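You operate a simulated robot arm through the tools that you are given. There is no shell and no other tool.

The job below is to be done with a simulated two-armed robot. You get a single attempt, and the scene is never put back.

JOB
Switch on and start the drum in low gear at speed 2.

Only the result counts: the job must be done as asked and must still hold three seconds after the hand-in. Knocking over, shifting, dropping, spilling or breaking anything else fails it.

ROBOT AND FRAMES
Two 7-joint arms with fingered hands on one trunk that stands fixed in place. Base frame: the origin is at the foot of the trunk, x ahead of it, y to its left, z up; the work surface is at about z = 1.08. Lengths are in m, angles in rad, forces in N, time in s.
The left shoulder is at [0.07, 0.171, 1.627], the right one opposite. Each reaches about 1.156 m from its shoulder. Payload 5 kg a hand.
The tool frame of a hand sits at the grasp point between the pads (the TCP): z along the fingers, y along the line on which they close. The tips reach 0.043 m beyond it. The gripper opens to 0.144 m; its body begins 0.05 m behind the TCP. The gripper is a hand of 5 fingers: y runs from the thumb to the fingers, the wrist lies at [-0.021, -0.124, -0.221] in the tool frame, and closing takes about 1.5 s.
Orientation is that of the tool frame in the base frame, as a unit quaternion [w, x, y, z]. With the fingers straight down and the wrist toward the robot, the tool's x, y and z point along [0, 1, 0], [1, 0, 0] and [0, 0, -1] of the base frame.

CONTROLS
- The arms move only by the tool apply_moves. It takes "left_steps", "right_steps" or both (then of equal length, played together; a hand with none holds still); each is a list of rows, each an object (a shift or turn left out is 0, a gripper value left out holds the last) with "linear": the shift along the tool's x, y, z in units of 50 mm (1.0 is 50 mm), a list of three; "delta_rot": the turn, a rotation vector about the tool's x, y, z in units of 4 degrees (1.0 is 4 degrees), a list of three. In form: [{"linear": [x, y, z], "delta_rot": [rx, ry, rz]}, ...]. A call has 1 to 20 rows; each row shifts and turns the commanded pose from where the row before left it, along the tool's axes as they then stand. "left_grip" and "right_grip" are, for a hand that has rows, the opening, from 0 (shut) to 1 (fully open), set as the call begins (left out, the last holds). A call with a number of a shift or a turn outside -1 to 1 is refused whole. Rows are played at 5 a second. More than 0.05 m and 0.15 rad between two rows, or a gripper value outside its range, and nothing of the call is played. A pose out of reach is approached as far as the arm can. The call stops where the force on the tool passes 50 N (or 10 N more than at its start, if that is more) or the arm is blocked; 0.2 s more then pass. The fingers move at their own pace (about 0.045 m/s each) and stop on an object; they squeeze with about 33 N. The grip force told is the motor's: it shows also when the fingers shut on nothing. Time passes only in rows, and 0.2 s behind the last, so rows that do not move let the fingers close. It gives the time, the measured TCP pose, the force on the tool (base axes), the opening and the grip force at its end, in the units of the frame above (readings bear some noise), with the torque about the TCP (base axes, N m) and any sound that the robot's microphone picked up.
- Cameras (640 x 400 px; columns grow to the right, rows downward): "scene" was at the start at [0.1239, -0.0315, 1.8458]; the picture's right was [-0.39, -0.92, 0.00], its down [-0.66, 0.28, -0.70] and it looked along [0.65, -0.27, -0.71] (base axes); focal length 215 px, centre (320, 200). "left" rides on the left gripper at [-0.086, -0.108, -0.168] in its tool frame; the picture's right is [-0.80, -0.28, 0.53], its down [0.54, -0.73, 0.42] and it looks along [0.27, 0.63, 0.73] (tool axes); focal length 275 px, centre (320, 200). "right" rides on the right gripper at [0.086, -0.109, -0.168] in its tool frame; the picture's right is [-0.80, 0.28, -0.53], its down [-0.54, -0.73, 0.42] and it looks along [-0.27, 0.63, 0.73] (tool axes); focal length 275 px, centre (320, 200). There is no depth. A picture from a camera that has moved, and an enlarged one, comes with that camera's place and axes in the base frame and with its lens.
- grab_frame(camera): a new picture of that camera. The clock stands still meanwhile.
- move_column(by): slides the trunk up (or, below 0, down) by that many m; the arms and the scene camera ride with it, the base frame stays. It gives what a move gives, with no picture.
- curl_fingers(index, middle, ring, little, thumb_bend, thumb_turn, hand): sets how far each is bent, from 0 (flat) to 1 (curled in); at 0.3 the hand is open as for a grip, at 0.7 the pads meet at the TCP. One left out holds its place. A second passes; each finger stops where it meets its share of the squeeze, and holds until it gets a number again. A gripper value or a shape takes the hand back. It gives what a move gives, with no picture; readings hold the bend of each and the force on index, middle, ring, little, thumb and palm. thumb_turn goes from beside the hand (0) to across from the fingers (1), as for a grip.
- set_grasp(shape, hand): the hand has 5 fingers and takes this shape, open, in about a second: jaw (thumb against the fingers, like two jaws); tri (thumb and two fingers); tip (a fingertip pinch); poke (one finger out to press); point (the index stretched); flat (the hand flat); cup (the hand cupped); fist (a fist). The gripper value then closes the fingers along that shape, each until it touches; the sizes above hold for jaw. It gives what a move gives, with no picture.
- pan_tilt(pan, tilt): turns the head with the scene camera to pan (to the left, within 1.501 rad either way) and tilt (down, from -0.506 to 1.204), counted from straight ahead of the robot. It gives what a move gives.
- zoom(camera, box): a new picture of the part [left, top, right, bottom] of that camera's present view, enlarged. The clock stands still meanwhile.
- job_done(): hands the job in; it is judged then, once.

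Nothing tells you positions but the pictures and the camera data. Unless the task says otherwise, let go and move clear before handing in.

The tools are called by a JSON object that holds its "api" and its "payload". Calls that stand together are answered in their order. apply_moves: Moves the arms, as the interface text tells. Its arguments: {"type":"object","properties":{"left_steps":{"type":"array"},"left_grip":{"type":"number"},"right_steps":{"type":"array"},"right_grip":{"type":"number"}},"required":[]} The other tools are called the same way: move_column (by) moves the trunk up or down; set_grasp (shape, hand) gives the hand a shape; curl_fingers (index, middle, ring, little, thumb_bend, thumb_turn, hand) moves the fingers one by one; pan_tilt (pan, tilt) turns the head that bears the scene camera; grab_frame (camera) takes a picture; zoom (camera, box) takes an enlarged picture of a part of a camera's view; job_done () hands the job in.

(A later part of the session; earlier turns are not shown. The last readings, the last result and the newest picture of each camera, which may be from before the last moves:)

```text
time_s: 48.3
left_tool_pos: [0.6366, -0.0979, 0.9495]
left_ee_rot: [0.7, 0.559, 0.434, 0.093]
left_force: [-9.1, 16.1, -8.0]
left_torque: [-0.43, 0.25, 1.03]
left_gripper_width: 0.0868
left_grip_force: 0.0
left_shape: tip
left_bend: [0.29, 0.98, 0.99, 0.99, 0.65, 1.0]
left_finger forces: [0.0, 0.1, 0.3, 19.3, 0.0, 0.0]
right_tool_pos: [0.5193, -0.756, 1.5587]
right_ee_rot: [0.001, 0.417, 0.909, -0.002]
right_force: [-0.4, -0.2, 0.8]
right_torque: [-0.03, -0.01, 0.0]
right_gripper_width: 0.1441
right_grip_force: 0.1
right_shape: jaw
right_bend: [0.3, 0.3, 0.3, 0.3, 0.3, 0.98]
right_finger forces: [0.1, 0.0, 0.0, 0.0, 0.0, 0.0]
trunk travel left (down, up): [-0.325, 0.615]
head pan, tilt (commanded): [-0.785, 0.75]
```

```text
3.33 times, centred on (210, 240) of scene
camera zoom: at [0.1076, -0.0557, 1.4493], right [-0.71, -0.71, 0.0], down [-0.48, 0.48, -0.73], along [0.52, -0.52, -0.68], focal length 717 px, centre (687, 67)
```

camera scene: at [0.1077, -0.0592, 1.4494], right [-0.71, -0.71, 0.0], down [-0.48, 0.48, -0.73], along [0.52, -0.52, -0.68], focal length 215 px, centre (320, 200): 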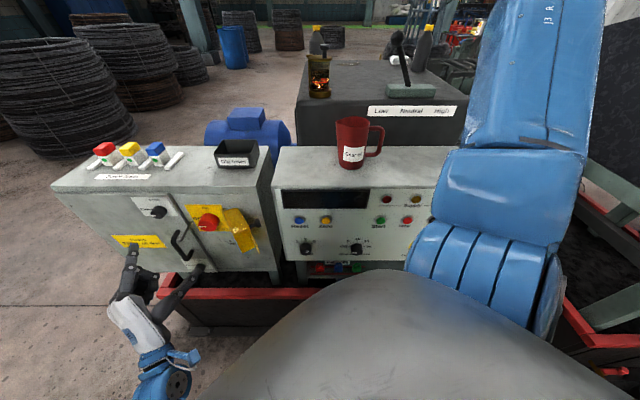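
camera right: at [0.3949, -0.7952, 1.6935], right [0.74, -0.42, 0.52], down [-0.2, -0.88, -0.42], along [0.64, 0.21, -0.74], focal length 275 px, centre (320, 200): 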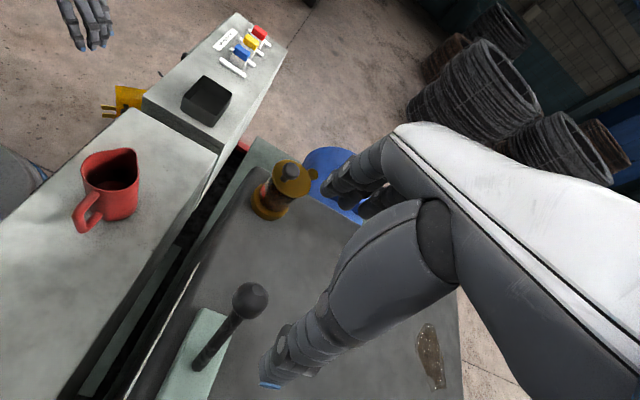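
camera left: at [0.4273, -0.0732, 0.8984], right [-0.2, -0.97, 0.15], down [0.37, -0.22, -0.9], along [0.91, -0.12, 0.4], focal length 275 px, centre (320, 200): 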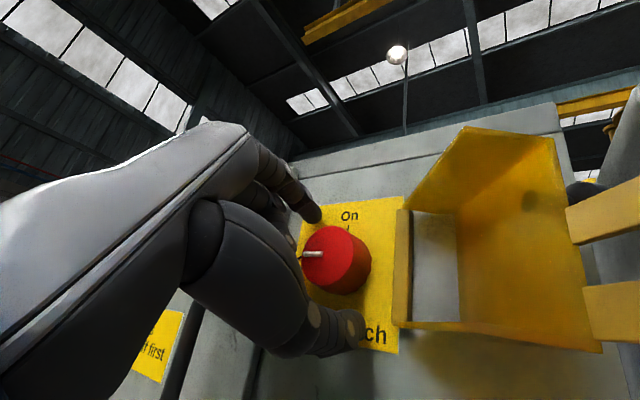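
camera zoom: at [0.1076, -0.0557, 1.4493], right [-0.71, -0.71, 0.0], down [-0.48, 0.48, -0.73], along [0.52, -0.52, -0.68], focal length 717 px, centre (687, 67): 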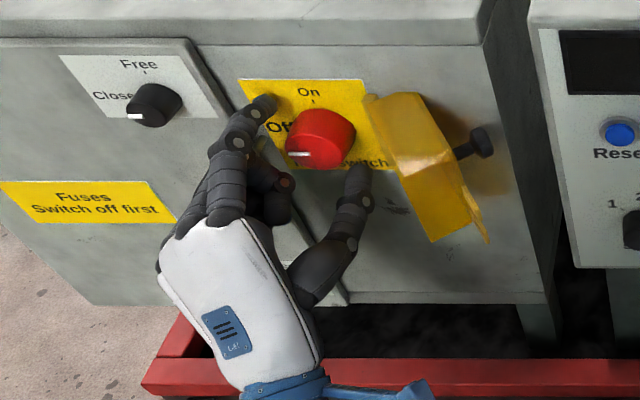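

The folded little finger is pressing on the door handle rod (19 N), so I'll back off right away by several millimetres and roll slightly clockwise, which lifts that finger off the rod.

{"api": "apply_moves", "payload": {"left_steps": [{"linear": [0, 0, -0.2]}]}}

{"api": "apply_moves", "payload": {"left_steps": [{"delta_rot": [0, 0, 1]}, {"delta_rot": [0, 0, 1]}]}}

{"api": "zoom", "payload": {"camera": "scene", "box": [150, 190, 250, 270]}}

```text
time_s: 48.7
left_tool_pos: [0.6282, -0.0973, 0.9498]
left_ee_rot: [0.7, 0.56, 0.432, 0.093]
left_force: [-0.7, 0.2, 0.5]
left_torque: [-0.07, 0.0, 0.04]
left_gripper_width: 0.0867
left_grip_force: 0.1
left_shape: tip
left_bend: [0.29, 0.98, 0.99, 0.99, 0.65, 1.0]
left_finger forces: [0.0, 0.0, 0.0, 0.5, 0.0, 0.0]
right_tool_pos: [0.5177, -0.7611, 1.5567]
right_ee_rot: [0.001, 0.419, 0.908, 0.0]
right_force: [0.6, -1.2, 0.4]
right_torque: [0.03, -0.01, 0.0]
right_gripper_width: 0.1439
right_grip_force: 0.2
right_shape: jaw
right_bend: [0.3, 0.3, 0.3, 0.3, 0.3, 0.98]
right_finger forces: [0.0, 0.0, 0.0, 0.0, 0.1, 0.0]
trunk travel left (down, up): [-0.325, 0.615]
head pan, tilt (commanded): [-0.785, 0.75]
```

```text
time_s: 49.3
left_tool_pos: [0.6289, -0.0942, 0.9504]
left_ee_rot: [0.692, 0.588, 0.394, 0.141]
left_force: [0.2, -0.2, 0.0]
left_torque: [0.0, -0.02, 0.02]
left_gripper_width: 0.0869
left_grip_force: 0.1
left_shape: tip
left_bend: [0.29, 0.98, 0.99, 0.99, 0.65, 1.0]
left_finger forces: [0.1, 0.0, 0.1, 0.0, 0.0, 0.0]
right_tool_pos: [0.5191, -0.7587, 1.5582]
right_ee_rot: [0.001, 0.418, 0.908, -0.001]
right_force: [0.0, 0.4, 0.4]
right_torque: [-0.01, -0.03, 0.03]
right_gripper_width: 0.1442
right_grip_force: 0.2
right_shape: jaw
right_bend: [0.3, 0.3, 0.3, 0.3, 0.3, 0.98]
right_finger forces: [0.0, 0.1, 0.1, 0.0, 0.0, 0.0]
trunk travel left (down, up): [-0.325, 0.615]
head pan, tilt (commanded): [-0.785, 0.75]
```

```text
5.00 times, centred on (200, 230) of scene
camera zoom: at [0.1078, -0.0587, 1.4494], right [-0.71, -0.71, 0.0], down [-0.48, 0.48, -0.73], along [0.52, -0.52, -0.68], focal length 1076 px, centre (920, 50)
```

zoom: 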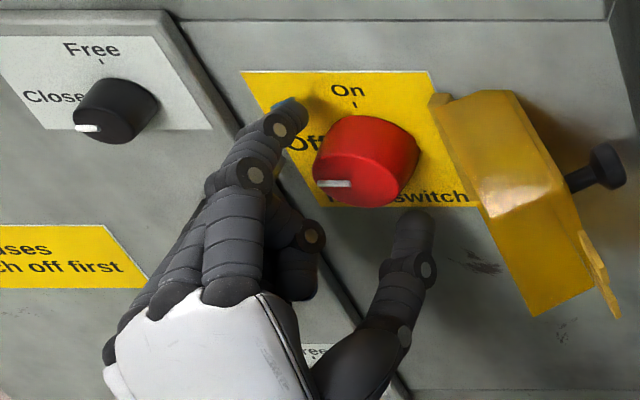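

The little finger is clear and the pinch straddles the knob (22° left). I'll test how far clockwise the hand can roll here with the pinch still open around the knob.

{"api": "apply_moves", "payload": {"left_steps": [{"delta_rot": [0, 0, 1]}, {"delta_rot": [0, 0, 1]}, {"delta_rot": [0, 0, 1]}, {"delta_rot": [0, 0, 1]}, {"delta_rot": [0, 0, 1]}, {"delta_rot": [0, 0, 1]}, {"delta_rot": [0, 0, 1]}]}}

{"api": "zoom", "payload": {"camera": "scene", "box": [150, 190, 250, 270]}}

```text
time_s: 50.9
left_tool_pos: [0.669, -0.0456, 0.9576]
left_ee_rot: [0.64, 0.668, 0.237, 0.296]
left_force: [-0.3, -0.6, 0.8]
left_torque: [-0.01, 0.03, 0.03]
left_gripper_width: 0.0868
left_grip_force: 0.0
left_shape: tip
left_bend: [0.29, 0.98, 0.99, 0.99, 0.65, 1.0]
left_finger forces: [0.0, 0.0, 0.1, 0.0, 0.1, 0.0]
left hand out of reach, approached as far as the arm can: row 4, 5, 6, 7
right_tool_pos: [0.5192, -0.759, 1.5578]
right_ee_rot: [0.0, 0.417, 0.909, -0.001]
right_force: [-0.9, 0.3, -0.1]
right_torque: [0.03, -0.07, 0.0]
right_gripper_width: 0.144
right_grip_force: 0.0
right_shape: jaw
right_bend: [0.3, 0.3, 0.3, 0.3, 0.3, 0.98]
right_finger forces: [0.0, 0.0, 0.1, 0.0, 0.1, 0.1]
trunk travel left (down, up): [-0.325, 0.615]
head pan, tilt (commanded): [-0.785, 0.75]
```

```text
5.00 times, centred on (200, 230) of scene
camera zoom: at [0.1079, -0.0584, 1.4494], right [-0.71, -0.71, 0.0], down [-0.48, 0.48, -0.73], along [0.52, -0.52, -0.68], focal length 1076 px, centre (920, 50)
```

zoom: 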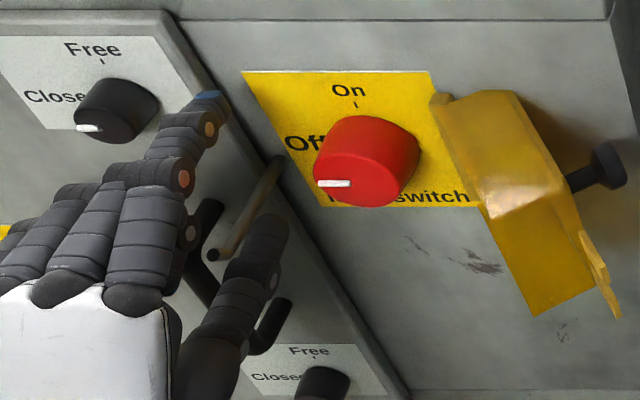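

Past about 10° left of vertical the arm slides away again, so the forearm roll is the limit. I'll look at how the left elbow lies before choosing another approach.

{"api": "pan_tilt", "payload": {"pan": 0.3, "tilt": 0.9}}

{"api": "grab_frame", "payload": {"camera": "scene"}}

```text
time_s: 52.2
left_tool_pos: [0.6672, -0.0459, 0.9585]
left_ee_rot: [0.641, 0.669, 0.237, 0.294]
left_force: [0.1, 0.2, -0.9]
left_torque: [0.03, -0.02, 0.03]
left_gripper_width: 0.0868
left_grip_force: 0.0
left_shape: tip
left_bend: [0.29, 0.98, 0.99, 0.99, 0.65, 1.0]
left_finger forces: [0.1, 0.1, 0.0, 0.1, 0.0, 0.0]
right_tool_pos: [0.5187, -0.7593, 1.5587]
right_ee_rot: [0.001, 0.418, 0.908, -0.001]
right_force: [0.0, -0.2, 0.4]
right_torque: [0.03, -0.02, -0.02]
right_gripper_width: 0.1443
right_grip_force: 0.1
right_shape: jaw
right_bend: [0.3, 0.3, 0.3, 0.3, 0.3, 0.98]
right_finger forces: [0.1, 0.0, 0.0, 0.0, 0.1, 0.0]
trunk travel left (down, up): [-0.325, 0.615]
head pan, tilt (commanded): [0.3, 0.901]
```

```text
taken
camera scene: at [0.1213, 0.022, 1.4375], right [0.3, -0.96, 0.0], down [-0.75, -0.23, -0.62], along [0.59, 0.18, -0.78], focal length 215 px, centre (320, 200)
```

scene: 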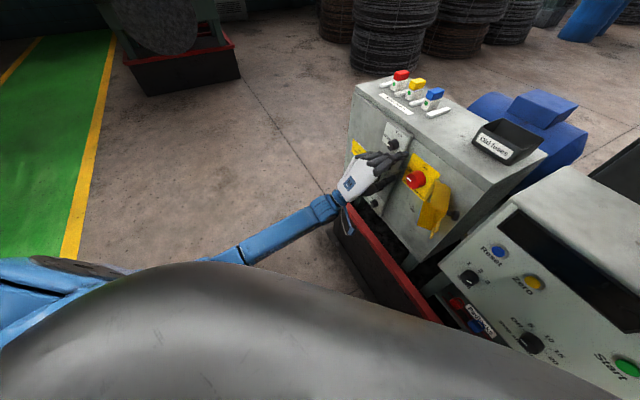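

The elbow is out to the left and low, with the forearm in line with the hand, so it is the forearm roll that runs out. I'll back away and test, further to the left, whether rolling clockwise there makes the arm swing its elbow up.

{"api": "apply_moves", "payload": {"left_steps": [{"linear": [0, 0, -0.9]}, {"linear": [0, 0, -0.9]}, {"linear": [0.8, 0.1, 0]}, {"linear": [0.8, 0.1, 0]}, {"linear": [0.8, 0.3, 0]}, {"delta_rot": [0, 0, 1]}, {"delta_rot": [0, 0, 1]}, {"delta_rot": [0, 0, 1]}, {"delta_rot": [0, 0, 1]}, {"delta_rot": [0, 0, 1]}]}}

{"api": "grab_frame", "payload": {"camera": "scene"}}

```text
time_s: 54.5
left_tool_pos: [0.6869, 0.1008, 0.9963]
left_ee_rot: [0.575, 0.698, 0.121, 0.41]
left_force: [0.6, 0.7, 0.0]
left_torque: [-0.02, -0.03, 0.02]
left_gripper_width: 0.0869
left_grip_force: 0.1
left_shape: tip
left_bend: [0.29, 0.98, 0.99, 0.99, 0.65, 1.0]
left_finger forces: [0.0, 0.0, 0.0, 0.0, 0.1, 0.0]
right_tool_pos: [0.5191, -0.7582, 1.5574]
right_ee_rot: [0.0, 0.418, 0.909, -0.001]
right_force: [0.6, -0.1, -0.6]
right_torque: [-0.02, 0.0, 0.02]
right_gripper_width: 0.1441
right_grip_force: 0.1
right_shape: jaw
right_bend: [0.3, 0.3, 0.3, 0.3, 0.3, 0.98]
right_finger forces: [0.0, 0.0, 0.0, 0.0, 0.0, 0.1]
trunk travel left (down, up): [-0.325, 0.615]
head pan, tilt (commanded): [0.3, 0.901]
```

```text
taken
camera scene: at [0.1214, 0.0224, 1.4375], right [0.3, -0.96, 0.0], down [-0.75, -0.23, -0.62], along [0.59, 0.18, -0.78], focal length 215 px, centre (320, 200)
```

scene: 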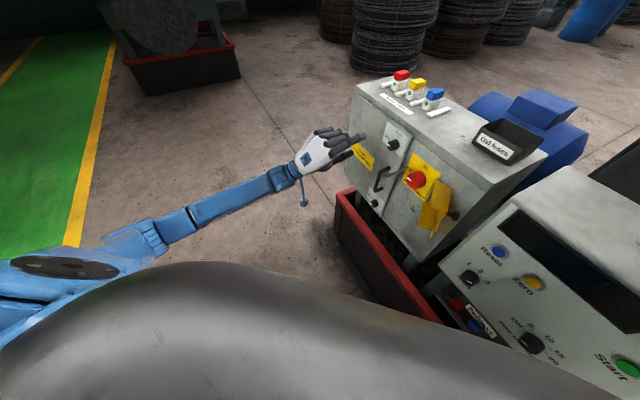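

No limit yet at 26° right, and the elbow has come out visibly. I'll keep rolling clockwise here.

{"api": "apply_moves", "payload": {"left_steps": [{"delta_rot": [0, 0, 1]}, {"delta_rot": [0, 0, 1]}, {"delta_rot": [0, 0, 1]}, {"delta_rot": [0, 0, 1]}, {"delta_rot": [0, 0, 1]}, {"delta_rot": [0, 0, 1]}]}}

{"api": "grab_frame", "payload": {"camera": "scene"}}

```text
time_s: 55.9
left_tool_pos: [0.7487, 0.1956, 1.1068]
left_ee_rot: [0.478, 0.71, -0.026, 0.516]
left_force: [-0.8, -0.3, -0.6]
left_torque: [-0.02, -0.04, 0.05]
left_gripper_width: 0.0868
left_grip_force: 0.1
left_shape: tip
left_bend: [0.29, 0.98, 0.99, 0.99, 0.65, 1.0]
left_finger forces: [0.0, 0.1, 0.1, 0.0, 0.0, 0.0]
left hand out of reach, approached as far as the arm can: row 1, 2, 3, 4, 5, 6
right_tool_pos: [0.5178, -0.7595, 1.5591]
right_ee_rot: [0.001, 0.418, 0.908, 0.0]
right_force: [0.1, 0.1, -0.5]
right_torque: [-0.01, -0.01, 0.02]
right_gripper_width: 0.1437
right_grip_force: 0.1
right_shape: jaw
right_bend: [0.3, 0.3, 0.3, 0.3, 0.3, 0.98]
right_finger forces: [0.1, 0.0, 0.0, 0.0, 0.0, 0.1]
trunk travel left (down, up): [-0.325, 0.615]
head pan, tilt (commanded): [0.3, 0.901]
```

```text
taken
camera scene: at [0.1209, 0.0221, 1.4374], right [0.3, -0.96, 0.0], down [-0.75, -0.23, -0.62], along [0.59, 0.18, -0.78], focal length 215 px, centre (320, 200)
```

scene: 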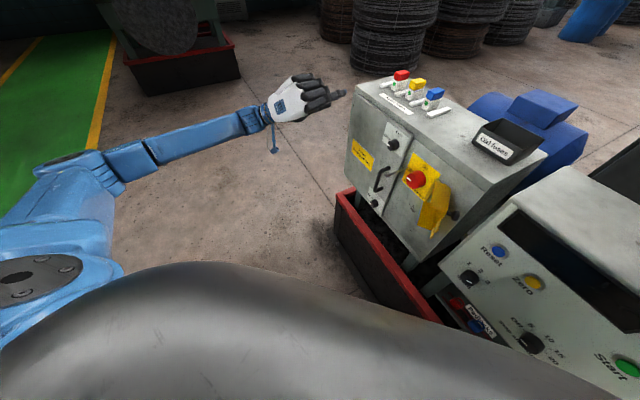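

The limit moves with hand position: pointing the hand more to the right should buy extra clockwise roll at the switch. I'll roll back to 30° left, return to the stand-off, and then rehearse the turn in the air with a gradual swing of the hand.

{"api": "apply_moves", "payload": {"left_steps": [{"delta_rot": [0, 0, -1]}, {"delta_rot": [0, 0, -1]}, {"delta_rot": [0, 0, -1]}, {"delta_rot": [0, 0, -1]}, {"delta_rot": [0, 0, -1]}, {"delta_rot": [0, 0, -1]}, {"delta_rot": [0, 0, -1]}, {"delta_rot": [0, 0, -1]}, {"delta_rot": [0, 0, -1]}, {"delta_rot": [0, 0, -1]}, {"delta_rot": [0, 0, -1]}, {"delta_rot": [0, 0, -1]}, {"delta_rot": [0, 0, -1]}, {"delta_rot": [0, 0, -1]}, {"delta_rot": [0, 0, -1]}, {"delta_rot": [0, 0, -1]}, {"delta_rot": [0, 0, -1]}, {"delta_rot": [0, 0, -1]}, {"delta_rot": [0, 0, -1]}, {"delta_rot": [0, 0, -1]}]}}

{"api": "apply_moves", "payload": {"left_steps": [{"linear": [-0.495, -0.804, 0]}, {"linear": [-0.495, -0.804, 0]}, {"linear": [-0.495, -0.804, 0]}, {"linear": [-0.495, -0.804, 0]}, {"linear": [-0.495, -0.804, 0.2]}, {"linear": [-0.495, -0.804, 0.2]}, {"linear": [-0.495, -0.804, 0.2]}]}}

{"api": "pan_tilt", "payload": {"pan": -0.6, "tilt": 0.75}}

{"api": "grab_frame", "payload": {"camera": "scene"}}

```text
time_s: 60.0
left_tool_pos: [0.7492, 0.1961, 1.1085]
left_ee_rot: [0.7, 0.56, 0.433, 0.093]
left_force: [-0.5, -0.9, 0.2]
left_torque: [0.02, 0.02, 0.04]
left_gripper_width: 0.0866
left_grip_force: 0.1
left_shape: tip
left_bend: [0.29, 0.98, 0.99, 0.99, 0.65, 1.0]
left_finger forces: [0.1, 0.0, 0.0, 0.1, 0.0, 0.0]
right_tool_pos: [0.519, -0.7601, 1.5582]
right_ee_rot: [0.001, 0.417, 0.909, 0.0]
right_force: [0.9, -0.3, 0.2]
right_torque: [0.05, 0.01, 0.06]
right_gripper_width: 0.1442
right_grip_force: 0.0
right_shape: jaw
right_bend: [0.3, 0.3, 0.3, 0.3, 0.3, 0.98]
right_finger forces: [0.1, 0.0, 0.0, 0.1, 0.0, 0.0]
trunk travel left (down, up): [-0.325, 0.615]
head pan, tilt (commanded): [0.3, 0.901]
```

```text
time_s: 61.6
left_tool_pos: [0.5633, -0.0307, 0.9526]
left_ee_rot: [0.7, 0.56, 0.433, 0.094]
left_force: [0.1, -0.9, -0.1]
left_torque: [0.03, 0.04, 0.02]
left_gripper_width: 0.0865
left_grip_force: 0.0
left_shape: tip
left_bend: [0.29, 0.98, 0.99, 0.99, 0.65, 1.0]
left_finger forces: [0.0, 0.1, 0.1, 0.0, 0.0, 0.1]
right_tool_pos: [0.5176, -0.7591, 1.5565]
right_ee_rot: [0.001, 0.418, 0.908, 0.0]
right_force: [-0.5, -0.5, -0.2]
right_torque: [0.05, -0.04, -0.03]
right_gripper_width: 0.1441
right_grip_force: 0.0
right_shape: jaw
right_bend: [0.3, 0.3, 0.3, 0.3, 0.3, 0.98]
right_finger forces: [0.0, 0.1, 0.0, 0.0, 0.0, 0.1]
trunk travel left (down, up): [-0.325, 0.615]
head pan, tilt (commanded): [0.3, 0.901]
```

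```text
time_s: 62.9
left_tool_pos: [0.565, -0.032, 0.9523]
left_ee_rot: [0.7, 0.56, 0.434, 0.094]
left_force: [-0.3, 0.6, 0.6]
left_torque: [0.0, -0.03, 0.01]
left_gripper_width: 0.0866
left_grip_force: 0.0
left_shape: tip
left_bend: [0.29, 0.98, 0.99, 0.99, 0.65, 1.0]
left_finger forces: [0.0, 0.1, 0.1, 0.0, 0.0, 0.0]
right_tool_pos: [0.5184, -0.7598, 1.5576]
right_ee_rot: [0.0, 0.418, 0.908, -0.001]
right_force: [0.5, -0.6, 0.1]
right_torque: [0.06, 0.01, -0.04]
right_gripper_width: 0.1439
right_grip_force: 0.0
right_shape: jaw
right_bend: [0.3, 0.3, 0.3, 0.3, 0.3, 0.98]
right_finger forces: [0.1, 0.1, 0.0, 0.0, 0.0, 0.1]
trunk travel left (down, up): [-0.325, 0.615]
head pan, tilt (commanded): [-0.6, 0.75]
```

```text
taken
camera scene: at [0.1176, -0.047, 1.4494], right [-0.56, -0.83, 0.0], down [-0.56, 0.38, -0.73], along [0.6, -0.41, -0.68], focal length 215 px, centre (320, 200)
```

scene: 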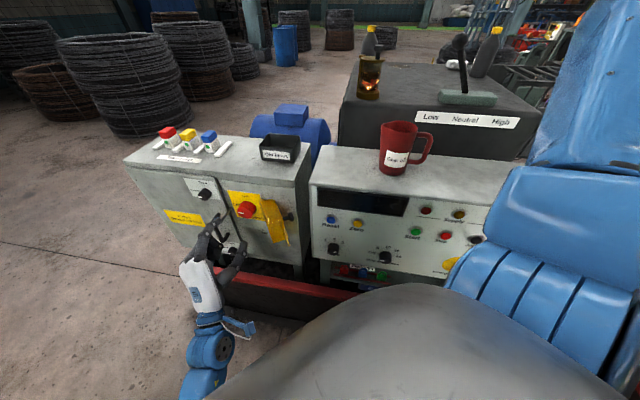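

The hand is back at the stand-off (30° left). I'll rehearse the clockwise turn in the air, swinging the hand to the right as it turns.

{"api": "apply_moves", "payload": {"left_steps": [{"delta_rot": [0, 0, 1]}, {"delta_rot": [0, 0, 1]}, {"delta_rot": [0, -0.6, 1]}, {"delta_rot": [0.04, -0.6, 1]}, {"delta_rot": [0.08, -0.6, 1]}, {"delta_rot": [0.125, -0.6, 0.99]}, {"delta_rot": [0.167, -0.6, 0.985]}, {"delta_rot": [0.208, -0.6, 0.98]}, {"delta_rot": [0.249, -0.6, 0.97]}, {"delta_rot": [0.289, -0.6, 0.957]}, {"delta_rot": [0.329, -0.6, 0.944]}, {"delta_rot": [0.368, -0.6, 0.93]}]}}

{"api": "zoom", "payload": {"camera": "scene", "box": [160, 170, 320, 400]}}

```text
time_s: 65.5
left_tool_pos: [0.5644, -0.0311, 0.9517]
left_ee_rot: [0.627, 0.745, 0.038, 0.222]
left_force: [-0.3, -0.5, -1.1]
left_torque: [-0.04, -0.01, -0.01]
left_gripper_width: 0.0865
left_grip_force: 0.0
left_shape: tip
left_bend: [0.29, 0.98, 0.99, 0.99, 0.65, 1.0]
left_finger forces: [0.0, 0.1, 0.1, 0.1, 0.1, 0.0]
right_tool_pos: [0.5192, -0.7595, 1.5572]
right_ee_rot: [0.0, 0.419, 0.908, -0.001]
right_force: [-0.1, 0.1, -0.1]
right_torque: [-0.02, 0.01, 0.01]
right_gripper_width: 0.1438
right_grip_force: 0.0
right_shape: jaw
right_bend: [0.3, 0.3, 0.3, 0.3, 0.3, 0.98]
right_finger forces: [0.0, 0.0, 0.1, 0.0, 0.1, 0.0]
trunk travel left (down, up): [-0.325, 0.615]
head pan, tilt (commanded): [-0.6, 0.75]
```

```text
1.74 times, centred on (240, 285) of scene
camera zoom: at [0.1179, -0.047, 1.4493], right [-0.56, -0.83, 0.0], down [-0.56, 0.39, -0.73], along [0.6, -0.41, -0.68], focal length 374 px, centre (459, 52)
```

zoom: 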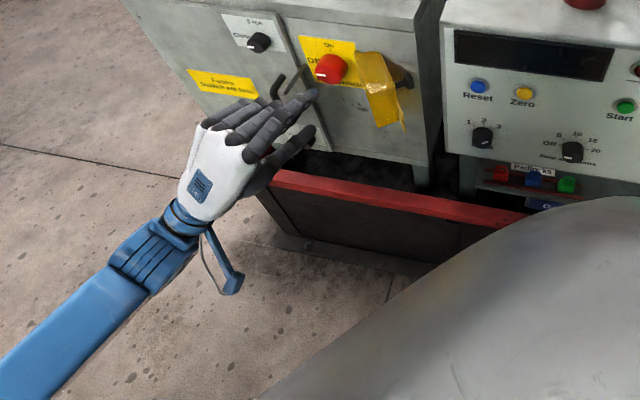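

No limit this time: the hand reached 18° right with the TCP still on the axis. I'll continue the rehearsal to find the end.

{"api": "apply_moves", "payload": {"left_steps": [{"delta_rot": [0.407, -0.6, 0.914]}, {"delta_rot": [0.445, -0.6, 0.896]}, {"delta_rot": [0.482, -0.6, 0.876]}, {"delta_rot": [0.518, -0.6, 0.855]}, {"delta_rot": [0.553, -0.5, 0.833]}, {"delta_rot": [0.582, -0.5, 0.813]}, {"delta_rot": [0.61, -0.5, 0.792]}]}}

{"api": "zoom", "payload": {"camera": "scene", "box": [160, 170, 320, 400]}}

```text
time_s: 67.0
left_tool_pos: [0.5644, -0.031, 0.9502]
left_ee_rot: [0.47, 0.831, -0.173, 0.242]
left_force: [0.3, 0.5, -0.8]
left_torque: [-0.04, -0.01, 0.01]
left_gripper_width: 0.0865
left_grip_force: 0.0
left_shape: tip
left_bend: [0.29, 0.98, 0.99, 0.99, 0.65, 1.0]
left_finger forces: [0.1, 0.1, 0.0, 0.1, 0.0, 0.1]
right_tool_pos: [0.5186, -0.7607, 1.5576]
right_ee_rot: [0.0, 0.417, 0.909, -0.001]
right_force: [-0.3, 0.2, -1.0]
right_torque: [0.03, 0.04, 0.03]
right_gripper_width: 0.144
right_grip_force: 0.1
right_shape: jaw
right_bend: [0.3, 0.3, 0.3, 0.3, 0.3, 0.98]
right_finger forces: [0.1, 0.1, 0.0, 0.1, 0.0, 0.0]
trunk travel left (down, up): [-0.325, 0.615]
head pan, tilt (commanded): [-0.6, 0.75]
```

```text
1.74 times, centred on (240, 285) of scene
camera zoom: at [0.1176, -0.0477, 1.4493], right [-0.56, -0.83, 0.0], down [-0.56, 0.39, -0.73], along [0.6, -0.41, -0.68], focal length 374 px, centre (459, 52)
```

zoom: 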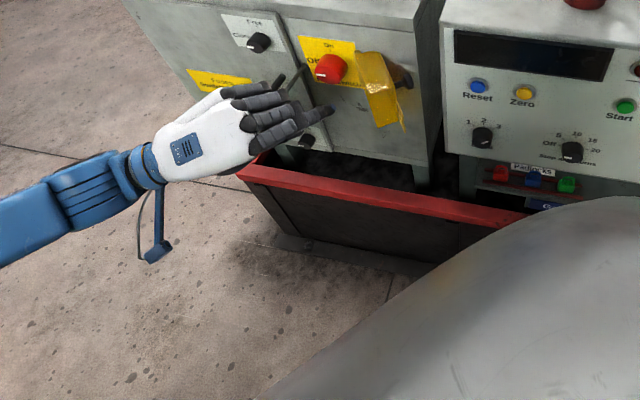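

The whole turn from 30° left to 46° right is reachable. I'll reverse it back to about 34° left.

{"api": "apply_moves", "payload": {"left_steps": [{"delta_rot": [-0.61, 0.5, -0.792]}, {"delta_rot": [-0.582, 0.5, -0.813]}, {"delta_rot": [-0.553, 0.5, -0.833]}, {"delta_rot": [-0.518, 0.6, -0.855]}, {"delta_rot": [-0.482, 0.6, -0.876]}, {"delta_rot": [-0.445, 0.6, -0.896]}, {"delta_rot": [-0.407, 0.6, -0.914]}, {"delta_rot": [-0.368, 0.6, -0.93]}, {"delta_rot": [-0.329, 0.6, -0.944]}, {"delta_rot": [-0.289, 0.6, -0.957]}, {"delta_rot": [-0.249, 0.6, -0.97]}, {"delta_rot": [-0.208, 0.6, -0.98]}, {"delta_rot": [-0.167, 0.6, -0.985]}, {"delta_rot": [-0.125, 0.6, -0.99]}, {"delta_rot": [-0.08, 0.6, -1]}, {"delta_rot": [-0.04, 0.6, -1]}, {"delta_rot": [0, 0.6, -1]}, {"delta_rot": [0, 0, -1]}, {"delta_rot": [0, 0, -1]}, {"delta_rot": [0, 0, -1]}]}}

{"api": "grab_frame", "payload": {"camera": "left"}}

```text
time_s: 71.2
left_tool_pos: [0.5651, -0.0315, 0.9514]
left_ee_rot: [0.703, 0.545, 0.452, 0.068]
left_force: [-0.2, 0.0, -0.2]
left_torque: [0.01, 0.01, 0.0]
left_gripper_width: 0.0865
left_grip_force: 0.0
left_shape: tip
left_bend: [0.29, 0.98, 0.99, 0.99, 0.65, 1.0]
left_finger forces: [0.0, 0.1, 0.1, 0.0, 0.0, 0.0]
right_tool_pos: [0.5173, -0.7598, 1.5579]
right_ee_rot: [0.001, 0.419, 0.908, -0.001]
right_force: [0.3, -0.1, 0.2]
right_torque: [0.04, 0.01, 0.0]
right_gripper_width: 0.1442
right_grip_force: 0.1
right_shape: jaw
right_bend: [0.3, 0.3, 0.3, 0.3, 0.3, 0.98]
right_finger forces: [0.1, 0.0, 0.0, 0.1, 0.0, 0.0]
trunk travel left (down, up): [-0.325, 0.615]
head pan, tilt (commanded): [-0.6, 0.75]
```

```text
taken
camera left: at [0.3533, -0.0091, 0.9109], right [-0.19, -0.96, 0.21], down [0.33, -0.27, -0.91], along [0.92, -0.11, 0.37], focal length 275 px, centre (320, 200)
```

left: 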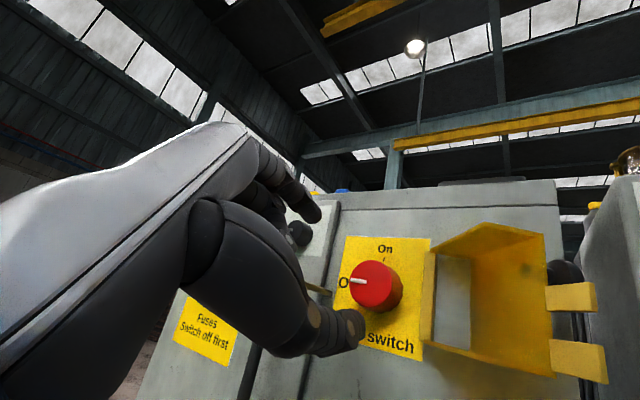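

Alignment on the knob axis is within about 2 mm. To keep the little finger off the handle rod I'll start at about 18° left, then advance so the fingertips overlap the knob well.

{"api": "apply_moves", "payload": {"left_steps": [{"delta_rot": [0, 0, 1]}, {"delta_rot": [0, 0, 1]}, {"delta_rot": [0, 0, 1]}, {"delta_rot": [0, 0, 1]}, {"linear": [0, 0, 0.7]}, {"linear": [0, 0, 0.6]}, {"linear": [0, 0, 0.4]}, {"linear": [0, 0, 0.2]}]}}

{"api": "grab_frame", "payload": {"camera": "left"}}

{"api": "zoom", "payload": {"camera": "scene", "box": [190, 170, 310, 260]}}

```text
time_s: 73.0
left_tool_pos: [0.6319, -0.0961, 0.9535]
left_ee_rot: [0.687, 0.6, 0.373, 0.167]
left_force: [-13.6, 13.6, -1.2]
left_torque: [0.08, 0.14, 1.19]
left_gripper_width: 0.0865
left_grip_force: 0.0
left_shape: tip
left_bend: [0.29, 0.98, 0.99, 0.99, 0.65, 1.0]
left_finger forces: [0.0, 0.0, 0.0, 19.4, 0.1, 0.1]
right_tool_pos: [0.5157, -0.7567, 1.5609]
right_ee_rot: [0.002, 0.418, 0.908, -0.002]
right_force: [-1.1, 0.2, 0.4]
right_torque: [-0.02, -0.04, -0.01]
right_gripper_width: 0.1443
right_grip_force: 0.1
right_shape: jaw
right_bend: [0.3, 0.3, 0.3, 0.3, 0.3, 0.98]
right_finger forces: [0.1, 0.0, 0.0, 0.1, 0.1, 0.0]
trunk travel left (down, up): [-0.325, 0.615]
head pan, tilt (commanded): [-0.6, 0.75]
```

```text
taken
camera left: at [0.4315, -0.0618, 0.8765], right [-0.21, -0.98, -0.02], down [0.5, -0.09, -0.86], along [0.84, -0.19, 0.51], focal length 275 px, centre (320, 200)
```

left: 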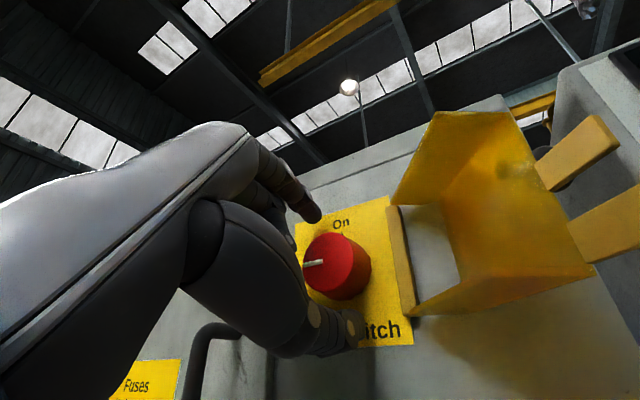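

```text
4.44 times, centred on (250, 215) of scene
camera zoom: at [0.115, -0.0442, 1.4497], right [-0.56, -0.83, 0.0], down [-0.56, 0.38, -0.73], along [0.6, -0.41, -0.68], focal length 956 px, centre (631, 133)
```

zoom: 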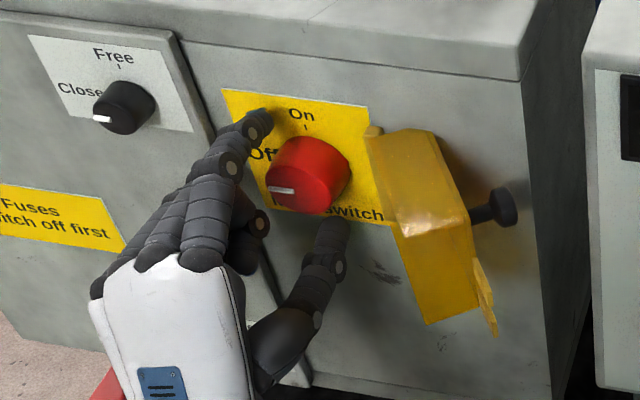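

The little finger again touches the rod end beside the door (about 62 mm left of the switch). I'll back off, turn to nearly vertical with a slight swing so that finger passes above the rod, correct 3 mm downward, and advance again.

{"api": "apply_moves", "payload": {"left_steps": [{"linear": [0, -0.08, -0.4]}, {"delta_rot": [0, 0, 1]}, {"linear": [0.022, 0, 0], "delta_rot": [0, -0.4, 1]}, {"linear": [0.022, 0.002, 0], "delta_rot": [0.03, -0.4, 1]}, {"linear": [0.022, 0.003, 0], "delta_rot": [0.06, -0.4, 1]}]}}

{"api": "apply_moves", "payload": {"left_steps": [{"linear": [0.02, 0, 0.2]}, {"linear": [0.01, 0, 0.1]}]}}

{"api": "grab_frame", "payload": {"camera": "left"}}

{"api": "zoom", "payload": {"camera": "scene", "box": [190, 170, 310, 260]}}

```text
time_s: 74.2
left_tool_pos: [0.6191, -0.0829, 0.9473]
left_ee_rot: [0.669, 0.657, 0.258, 0.233]
left_force: [0.2, 0.6, 0.0]
left_torque: [0.03, 0.01, 0.0]
left_gripper_width: 0.0865
left_grip_force: 0.2
left_shape: tip
left_bend: [0.29, 0.98, 0.99, 0.99, 0.65, 1.0]
left_finger forces: [0.0, 0.1, 0.0, 0.1, 0.1, 0.0]
right_tool_pos: [0.5199, -0.7579, 1.5579]
right_ee_rot: [0.0, 0.418, 0.908, -0.001]
right_force: [1.0, 0.8, 0.2]
right_torque: [-0.03, 0.02, 0.02]
right_gripper_width: 0.1439
right_grip_force: 0.0
right_shape: jaw
right_bend: [0.3, 0.3, 0.3, 0.3, 0.3, 0.98]
right_finger forces: [0.0, 0.0, 0.0, 0.1, 0.0, 0.1]
trunk travel left (down, up): [-0.325, 0.615]
head pan, tilt (commanded): [-0.6, 0.75]
```

```text
time_s: 74.8
left_tool_pos: [0.6307, -0.0935, 0.9476]
left_ee_rot: [0.669, 0.657, 0.258, 0.234]
left_force: [-2.9, 2.1, 0.3]
left_torque: [0.03, 0.02, 0.19]
left_gripper_width: 0.0868
left_grip_force: 0.1
left_shape: tip
left_bend: [0.29, 0.98, 0.99, 0.99, 0.65, 1.0]
left_finger forces: [0.0, 0.0, 0.0, 4.1, 0.1, 0.0]
right_tool_pos: [0.5188, -0.7577, 1.5577]
right_ee_rot: [0.001, 0.418, 0.908, -0.001]
right_force: [0.2, -1.0, 0.3]
right_torque: [0.0, -0.03, 0.02]
right_gripper_width: 0.1439
right_grip_force: 0.1
right_shape: jaw
right_bend: [0.3, 0.3, 0.3, 0.3, 0.3, 0.98]
right_finger forces: [0.1, 0.0, 0.0, 0.1, 0.0, 0.1]
trunk travel left (down, up): [-0.325, 0.615]
head pan, tilt (commanded): [-0.6, 0.75]
```

```text
taken
camera left: at [0.4535, -0.0253, 0.8418], right [-0.26, -0.93, -0.25], down [0.67, 0.01, -0.74], along [0.7, -0.36, 0.62], focal length 275 px, centre (320, 200)
```

left: 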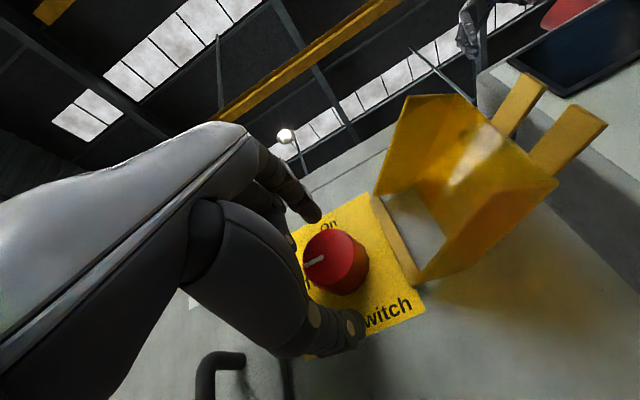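

```text
4.44 times, centred on (250, 215) of scene
camera zoom: at [0.1166, -0.046, 1.4495], right [-0.56, -0.83, 0.0], down [-0.56, 0.38, -0.73], along [0.6, -0.41, -0.68], focal length 956 px, centre (631, 133)
```

zoom: 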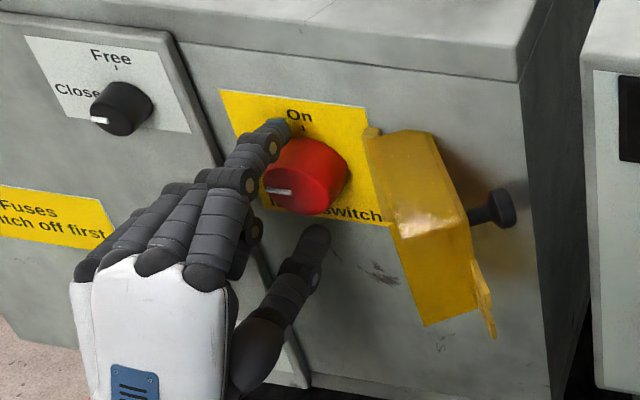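

The obstacle is a peg that sticks straight out of the cabinet about 64 mm left of the switch, and my folded fingers run into its end. I'll back off and try stretching the middle, ring and little fingers so they pass above the peg.

{"api": "apply_moves", "payload": {"left_steps": [{"linear": [-0.05, 0, -0.6]}, {"linear": [-0.05, 0, -0.6]}]}}

{"api": "curl_fingers", "payload": {"hand": "left", "middle": 0, "ring": 0, "little": 0}}

{"api": "zoom", "payload": {"camera": "scene", "box": [170, 160, 330, 290]}}

{"api": "grab_frame", "payload": {"camera": "left"}}

```text
time_s: 75.5
left_tool_pos: [0.5859, -0.0513, 0.9465]
left_ee_rot: [0.67, 0.657, 0.257, 0.232]
left_force: [0.7, 0.2, 0.1]
left_torque: [0.0, 0.02, -0.01]
left_gripper_width: 0.0863
left_grip_force: 0.0
left_shape: tip
left_bend: [0.29, 0.98, 0.99, 0.99, 0.65, 1.0]
left_finger forces: [0.0, 0.0, 0.0, 0.1, 0.0, 0.0]
right_tool_pos: [0.5169, -0.7583, 1.5581]
right_ee_rot: [0.002, 0.418, 0.908, -0.001]
right_force: [0.0, 0.0, 0.9]
right_torque: [-0.02, -0.01, -0.02]
right_gripper_width: 0.1441
right_grip_force: 0.1
right_shape: jaw
right_bend: [0.3, 0.3, 0.3, 0.3, 0.3, 0.98]
right_finger forces: [0.1, 0.0, 0.0, 0.1, 0.0, 0.0]
trunk travel left (down, up): [-0.325, 0.615]
head pan, tilt (commanded): [-0.6, 0.75]
```

```text
time_s: 76.5
left_tool_pos: [0.5868, -0.0523, 0.9469]
left_ee_rot: [0.669, 0.657, 0.257, 0.233]
left_force: [0.2, 0.4, 0.1]
left_torque: [-0.02, 0.0, -0.02]
left_gripper_width: 0.093
left_grip_force: 0.1
left_shape: fingers
left_bend: [0.29, 0.0, 0.0, 0.0, 0.65, 1.0]
left_finger forces: [0.0, 0.1, 0.0, 0.0, 0.0, 0.1]
right_tool_pos: [0.5177, -0.7594, 1.5589]
right_ee_rot: [0.0, 0.418, 0.909, -0.002]
right_force: [-0.5, 0.4, 0.3]
right_torque: [-0.04, 0.0, 0.04]
right_gripper_width: 0.1441
right_grip_force: 0.0
right_shape: jaw
right_bend: [0.3, 0.3, 0.3, 0.3, 0.3, 0.98]
right_finger forces: [0.0, 0.1, 0.0, 0.0, 0.0, 0.0]
trunk travel left (down, up): [-0.325, 0.615]
head pan, tilt (commanded): [-0.6, 0.75]
```

```text
3.08 times, centred on (250, 225) of scene
camera zoom: at [0.1173, -0.0467, 1.4494], right [-0.56, -0.83, 0.0], down [-0.56, 0.39, -0.73], along [0.6, -0.41, -0.68], focal length 662 px, centre (535, 123)
```

zoom: 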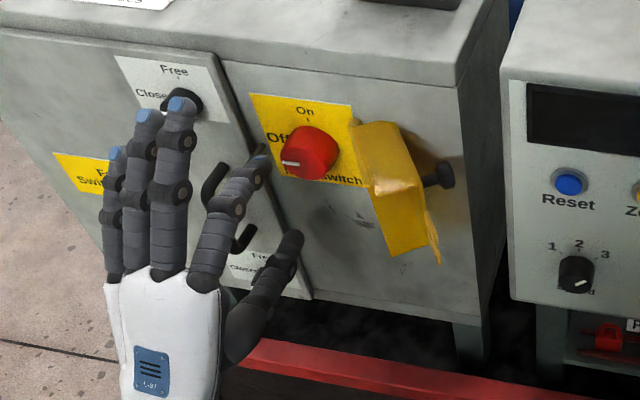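

```text
taken
camera left: at [0.4103, 0.0163, 0.8415], right [-0.26, -0.93, -0.25], down [0.67, 0.01, -0.74], along [0.7, -0.36, 0.62], focal length 275 px, centre (320, 200)
```

left: 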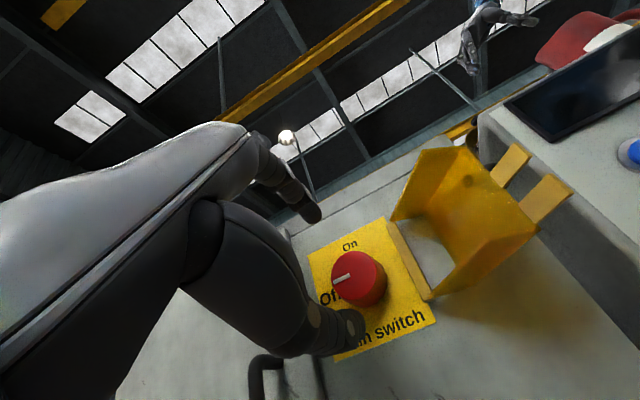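

With those fingers straight the space around the peg is free. I'll roll back to about 30° left at the stand-off and check alignment again.

{"api": "apply_moves", "payload": {"left_steps": [{"linear": [-0.022, -0.003, 0], "delta_rot": [-0.06, 0.4, -1]}, {"linear": [-0.022, 0, 0], "delta_rot": [-0.03, 0.4, -1]}, {"linear": [-0.022, 0.04, 0], "delta_rot": [0, 0.4, -1]}, {"delta_rot": [0, 0, -1]}, {"delta_rot": [0, 0, -1]}, {"delta_rot": [0, 0, -1]}, {"delta_rot": [0, 0, -1]}]}}

{"api": "grab_frame", "payload": {"camera": "left"}}

{"api": "zoom", "payload": {"camera": "scene", "box": [170, 160, 330, 290]}}

```text
time_s: 78.0
left_tool_pos: [0.5852, -0.0538, 0.9491]
left_ee_rot: [0.7, 0.559, 0.434, 0.092]
left_force: [-0.7, 0.5, 0.1]
left_torque: [-0.01, -0.01, 0.02]
left_gripper_width: 0.0931
left_grip_force: 0.1
left_shape: fingers
left_bend: [0.29, 0.0, 0.0, 0.0, 0.65, 1.0]
left_finger forces: [0.0, 0.1, 0.0, 0.0, 0.1, 0.1]
right_tool_pos: [0.5183, -0.7595, 1.5577]
right_ee_rot: [0.001, 0.418, 0.908, 0.0]
right_force: [-0.7, 0.2, -0.1]
right_torque: [-0.02, -0.01, 0.01]
right_gripper_width: 0.1443
right_grip_force: 0.1
right_shape: jaw
right_bend: [0.3, 0.3, 0.3, 0.3, 0.3, 0.98]
right_finger forces: [0.1, 0.1, 0.0, 0.0, 0.1, 0.0]
trunk travel left (down, up): [-0.325, 0.615]
head pan, tilt (commanded): [-0.6, 0.75]
```

```text
taken
camera left: at [0.376, -0.0281, 0.8999], right [-0.2, -0.97, 0.15], down [0.37, -0.22, -0.9], along [0.91, -0.13, 0.4], focal length 275 px, centre (320, 200)
```

left: 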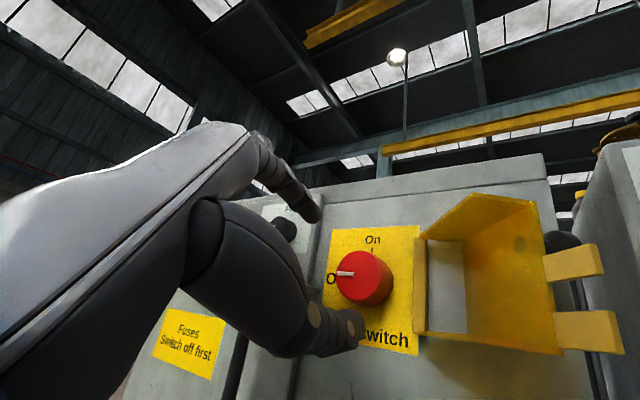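

```text
3.08 times, centred on (250, 225) of scene
camera zoom: at [0.1172, -0.0474, 1.4494], right [-0.56, -0.83, 0.0], down [-0.56, 0.39, -0.73], along [0.6, -0.41, -0.68], focal length 662 px, centre (535, 123)
```

zoom: 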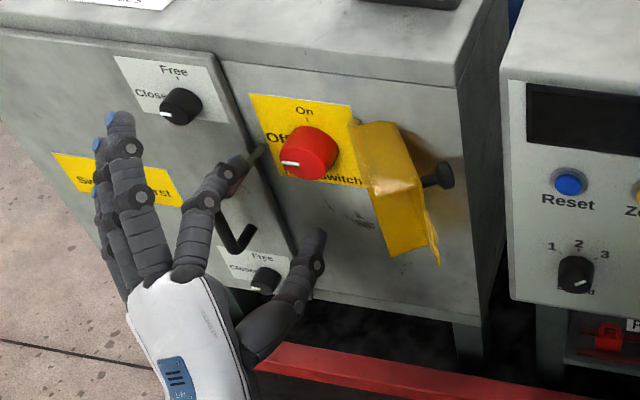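

Alignment is right on the knob axis. I'll advance in steps and watch the finger forces.

{"api": "apply_moves", "payload": {"left_steps": [{"linear": [0, 0, 0.5]}, {"linear": [0, 0, 0.4]}, {"linear": [0, 0, 0.3]}]}}

{"api": "apply_moves", "payload": {"left_steps": [{"linear": [0, 0, 0.2]}]}}

{"api": "zoom", "payload": {"camera": "scene", "box": [190, 170, 310, 260]}}

{"api": "grab_frame", "payload": {"camera": "left"}}

```text
time_s: 78.8
left_tool_pos: [0.6281, -0.0955, 0.9498]
left_ee_rot: [0.7, 0.56, 0.434, 0.092]
left_force: [-0.3, -0.1, -0.9]
left_torque: [0.0, 0.0, 0.0]
left_gripper_width: 0.093
left_grip_force: 0.2
left_shape: fingers
left_bend: [0.29, 0.0, 0.0, 0.0, 0.65, 1.0]
left_finger forces: [0.0, 0.0, 0.0, 0.1, 0.0, 0.1]
right_tool_pos: [0.5185, -0.7586, 1.5571]
right_ee_rot: [0.001, 0.418, 0.908, -0.001]
right_force: [0.6, -0.6, -0.6]
right_torque: [0.02, -0.02, 0.01]
right_gripper_width: 0.1439
right_grip_force: 0.1
right_shape: jaw
right_bend: [0.3, 0.3, 0.3, 0.3, 0.3, 0.98]
right_finger forces: [0.0, 0.1, 0.0, 0.0, 0.0, 0.0]
trunk travel left (down, up): [-0.325, 0.615]
head pan, tilt (commanded): [-0.6, 0.75]
```

```text
time_s: 79.2
left_tool_pos: [0.6352, -0.1023, 0.9489]
left_ee_rot: [0.7, 0.56, 0.433, 0.092]
left_force: [0.9, -0.3, -0.1]
left_torque: [-0.02, -0.01, -0.01]
left_gripper_width: 0.0931
left_grip_force: 0.1
left_shape: fingers
left_bend: [0.29, 0.0, 0.0, 0.0, 0.65, 1.0]
left_finger forces: [0.1, 0.0, 0.0, 0.1, 0.0, 0.1]
right_tool_pos: [0.5193, -0.7593, 1.5557]
right_ee_rot: [0.001, 0.418, 0.908, -0.002]
right_force: [-0.4, -0.5, 0.5]
right_torque: [0.04, 0.04, -0.03]
right_gripper_width: 0.1441
right_grip_force: 0.1
right_shape: jaw
right_bend: [0.3, 0.3, 0.3, 0.3, 0.3, 0.98]
right_finger forces: [0.0, 0.0, 0.0, 0.0, 0.0, 0.0]
trunk travel left (down, up): [-0.325, 0.615]
head pan, tilt (commanded): [-0.6, 0.75]
```

```text
4.44 times, centred on (250, 215) of scene
camera zoom: at [0.1179, -0.0475, 1.4493], right [-0.56, -0.83, 0.0], down [-0.56, 0.39, -0.73], along [0.6, -0.41, -0.68], focal length 956 px, centre (631, 133)
```

zoom: 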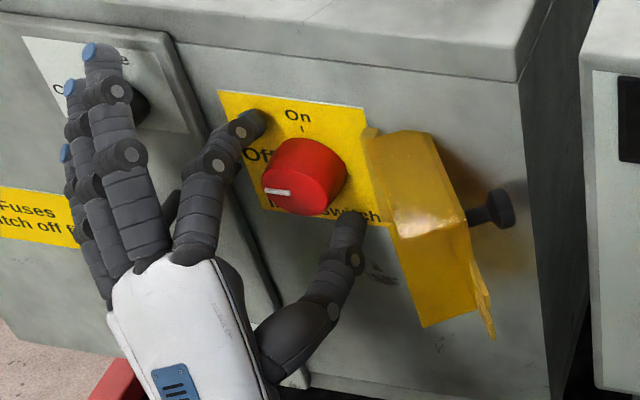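

```text
taken
camera left: at [0.4266, -0.0775, 0.8989], right [-0.2, -0.97, 0.15], down [0.37, -0.22, -0.9], along [0.91, -0.13, 0.4], focal length 275 px, centre (320, 200)
```

left: 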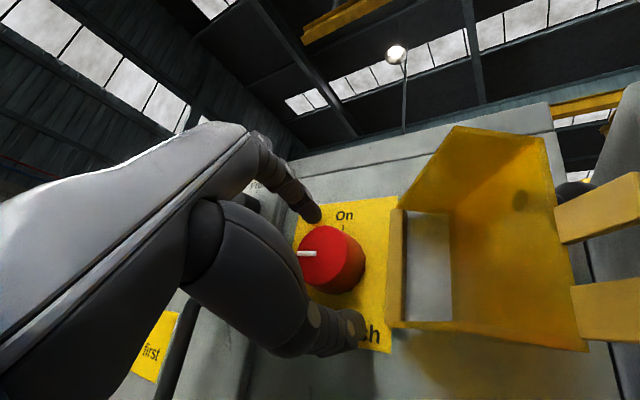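

No contact at full depth, and the fingertips overlap the knob. Now I'll close index and thumb onto it.

{"api": "curl_fingers", "payload": {"hand": "left", "index": 0.5, "thumb_bend": 0.75}}

{"api": "zoom", "payload": {"camera": "scene", "box": [190, 170, 310, 260]}}

{"api": "zoom", "payload": {"camera": "left", "box": [240, 160, 440, 370]}}

```text
time_s: 80.2
left_tool_pos: [0.6349, -0.1031, 0.9481]
left_ee_rot: [0.699, 0.56, 0.434, 0.092]
left_force: [-19.4, 4.2, -26.9]
left_torque: [0.76, 0.71, -0.52]
left_gripper_width: 0.0646
left_grip_force: 16.5
left_shape: fingers
left_bend: [0.49, 0.0, 0.0, 0.0, 0.63, 1.0]
left_finger forces: [3.0, 0.0, 0.0, 0.0, 29.9, 0.1]
right_tool_pos: [0.5199, -0.7592, 1.5576]
right_ee_rot: [0.001, 0.418, 0.909, -0.002]
right_force: [0.3, -0.3, -0.1]
right_torque: [-0.01, 0.03, 0.01]
right_gripper_width: 0.144
right_grip_force: 0.1
right_shape: jaw
right_bend: [0.3, 0.3, 0.3, 0.3, 0.3, 0.98]
right_finger forces: [0.0, 0.0, 0.1, 0.0, 0.0, 0.0]
trunk travel left (down, up): [-0.325, 0.615]
head pan, tilt (commanded): [-0.6, 0.75]
```

```text
4.44 times, centred on (250, 215) of scene
camera zoom: at [0.1176, -0.0471, 1.4492], right [-0.56, -0.83, 0.0], down [-0.56, 0.39, -0.73], along [0.6, -0.41, -0.68], focal length 956 px, centre (631, 133)
```

zoom: 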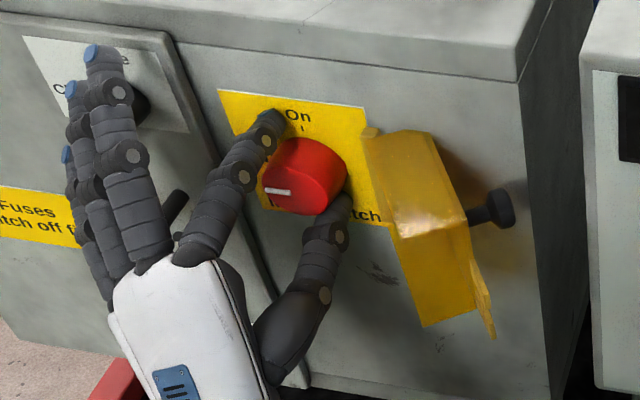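

```text
1.90 times, centred on (340, 265) of left
camera zoom: at [0.4259, -0.0773, 0.8981], right [-0.2, -0.97, 0.15], down [0.37, -0.22, -0.9], along [0.91, -0.13, 0.4], focal length 524 px, centre (282, 76)
```

zoom: 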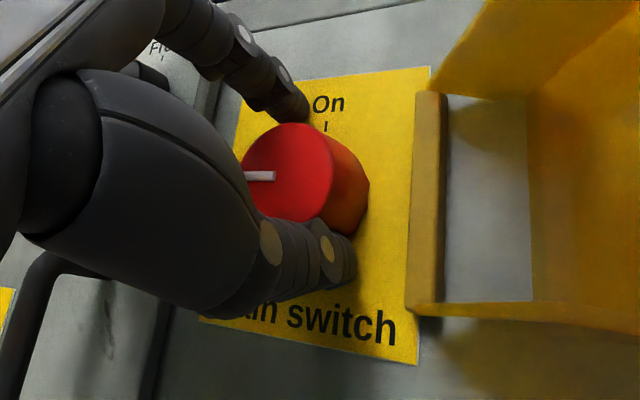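

Both fingers are on the knob but the thumb does most of the pushing. I'll let the index squeeze too.

{"api": "curl_fingers", "payload": {"hand": "left", "index": 0.75, "thumb_bend": 0.75}}

{"api": "zoom", "payload": {"camera": "left", "box": [240, 160, 440, 370]}}

```text
time_s: 81.2
left_tool_pos: [0.6365, -0.1021, 0.9489]
left_ee_rot: [0.7, 0.56, 0.434, 0.094]
left_force: [-9.8, 3.2, -11.0]
left_torque: [0.36, 0.37, -0.31]
left_gripper_width: 0.0514
left_grip_force: 19.5
left_shape: fingers
left_bend: [0.58, 0.0, 0.0, 0.0, 0.61, 1.0]
left_finger forces: [14.4, 0.0, 0.0, 0.0, 25.6, 0.0]
right_tool_pos: [0.5191, -0.7593, 1.5572]
right_ee_rot: [0.0, 0.418, 0.908, -0.001]
right_force: [0.8, 0.1, 0.5]
right_torque: [0.03, 0.0, 0.0]
right_gripper_width: 0.1442
right_grip_force: 0.1
right_shape: jaw
right_bend: [0.3, 0.3, 0.3, 0.3, 0.3, 0.98]
right_finger forces: [0.1, 0.0, 0.1, 0.0, 0.0, 0.0]
trunk travel left (down, up): [-0.325, 0.615]
head pan, tilt (commanded): [-0.6, 0.75]
```

```text
1.90 times, centred on (340, 265) of left
camera zoom: at [0.4263, -0.0771, 0.8995], right [-0.2, -0.97, 0.15], down [0.37, -0.22, -0.9], along [0.91, -0.13, 0.41], focal length 524 px, centre (282, 76)
```

zoom: 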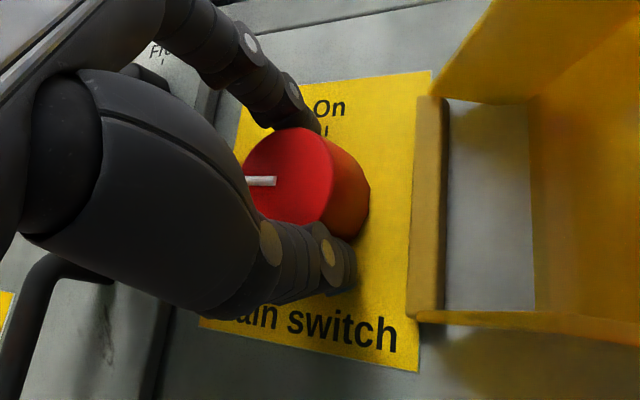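

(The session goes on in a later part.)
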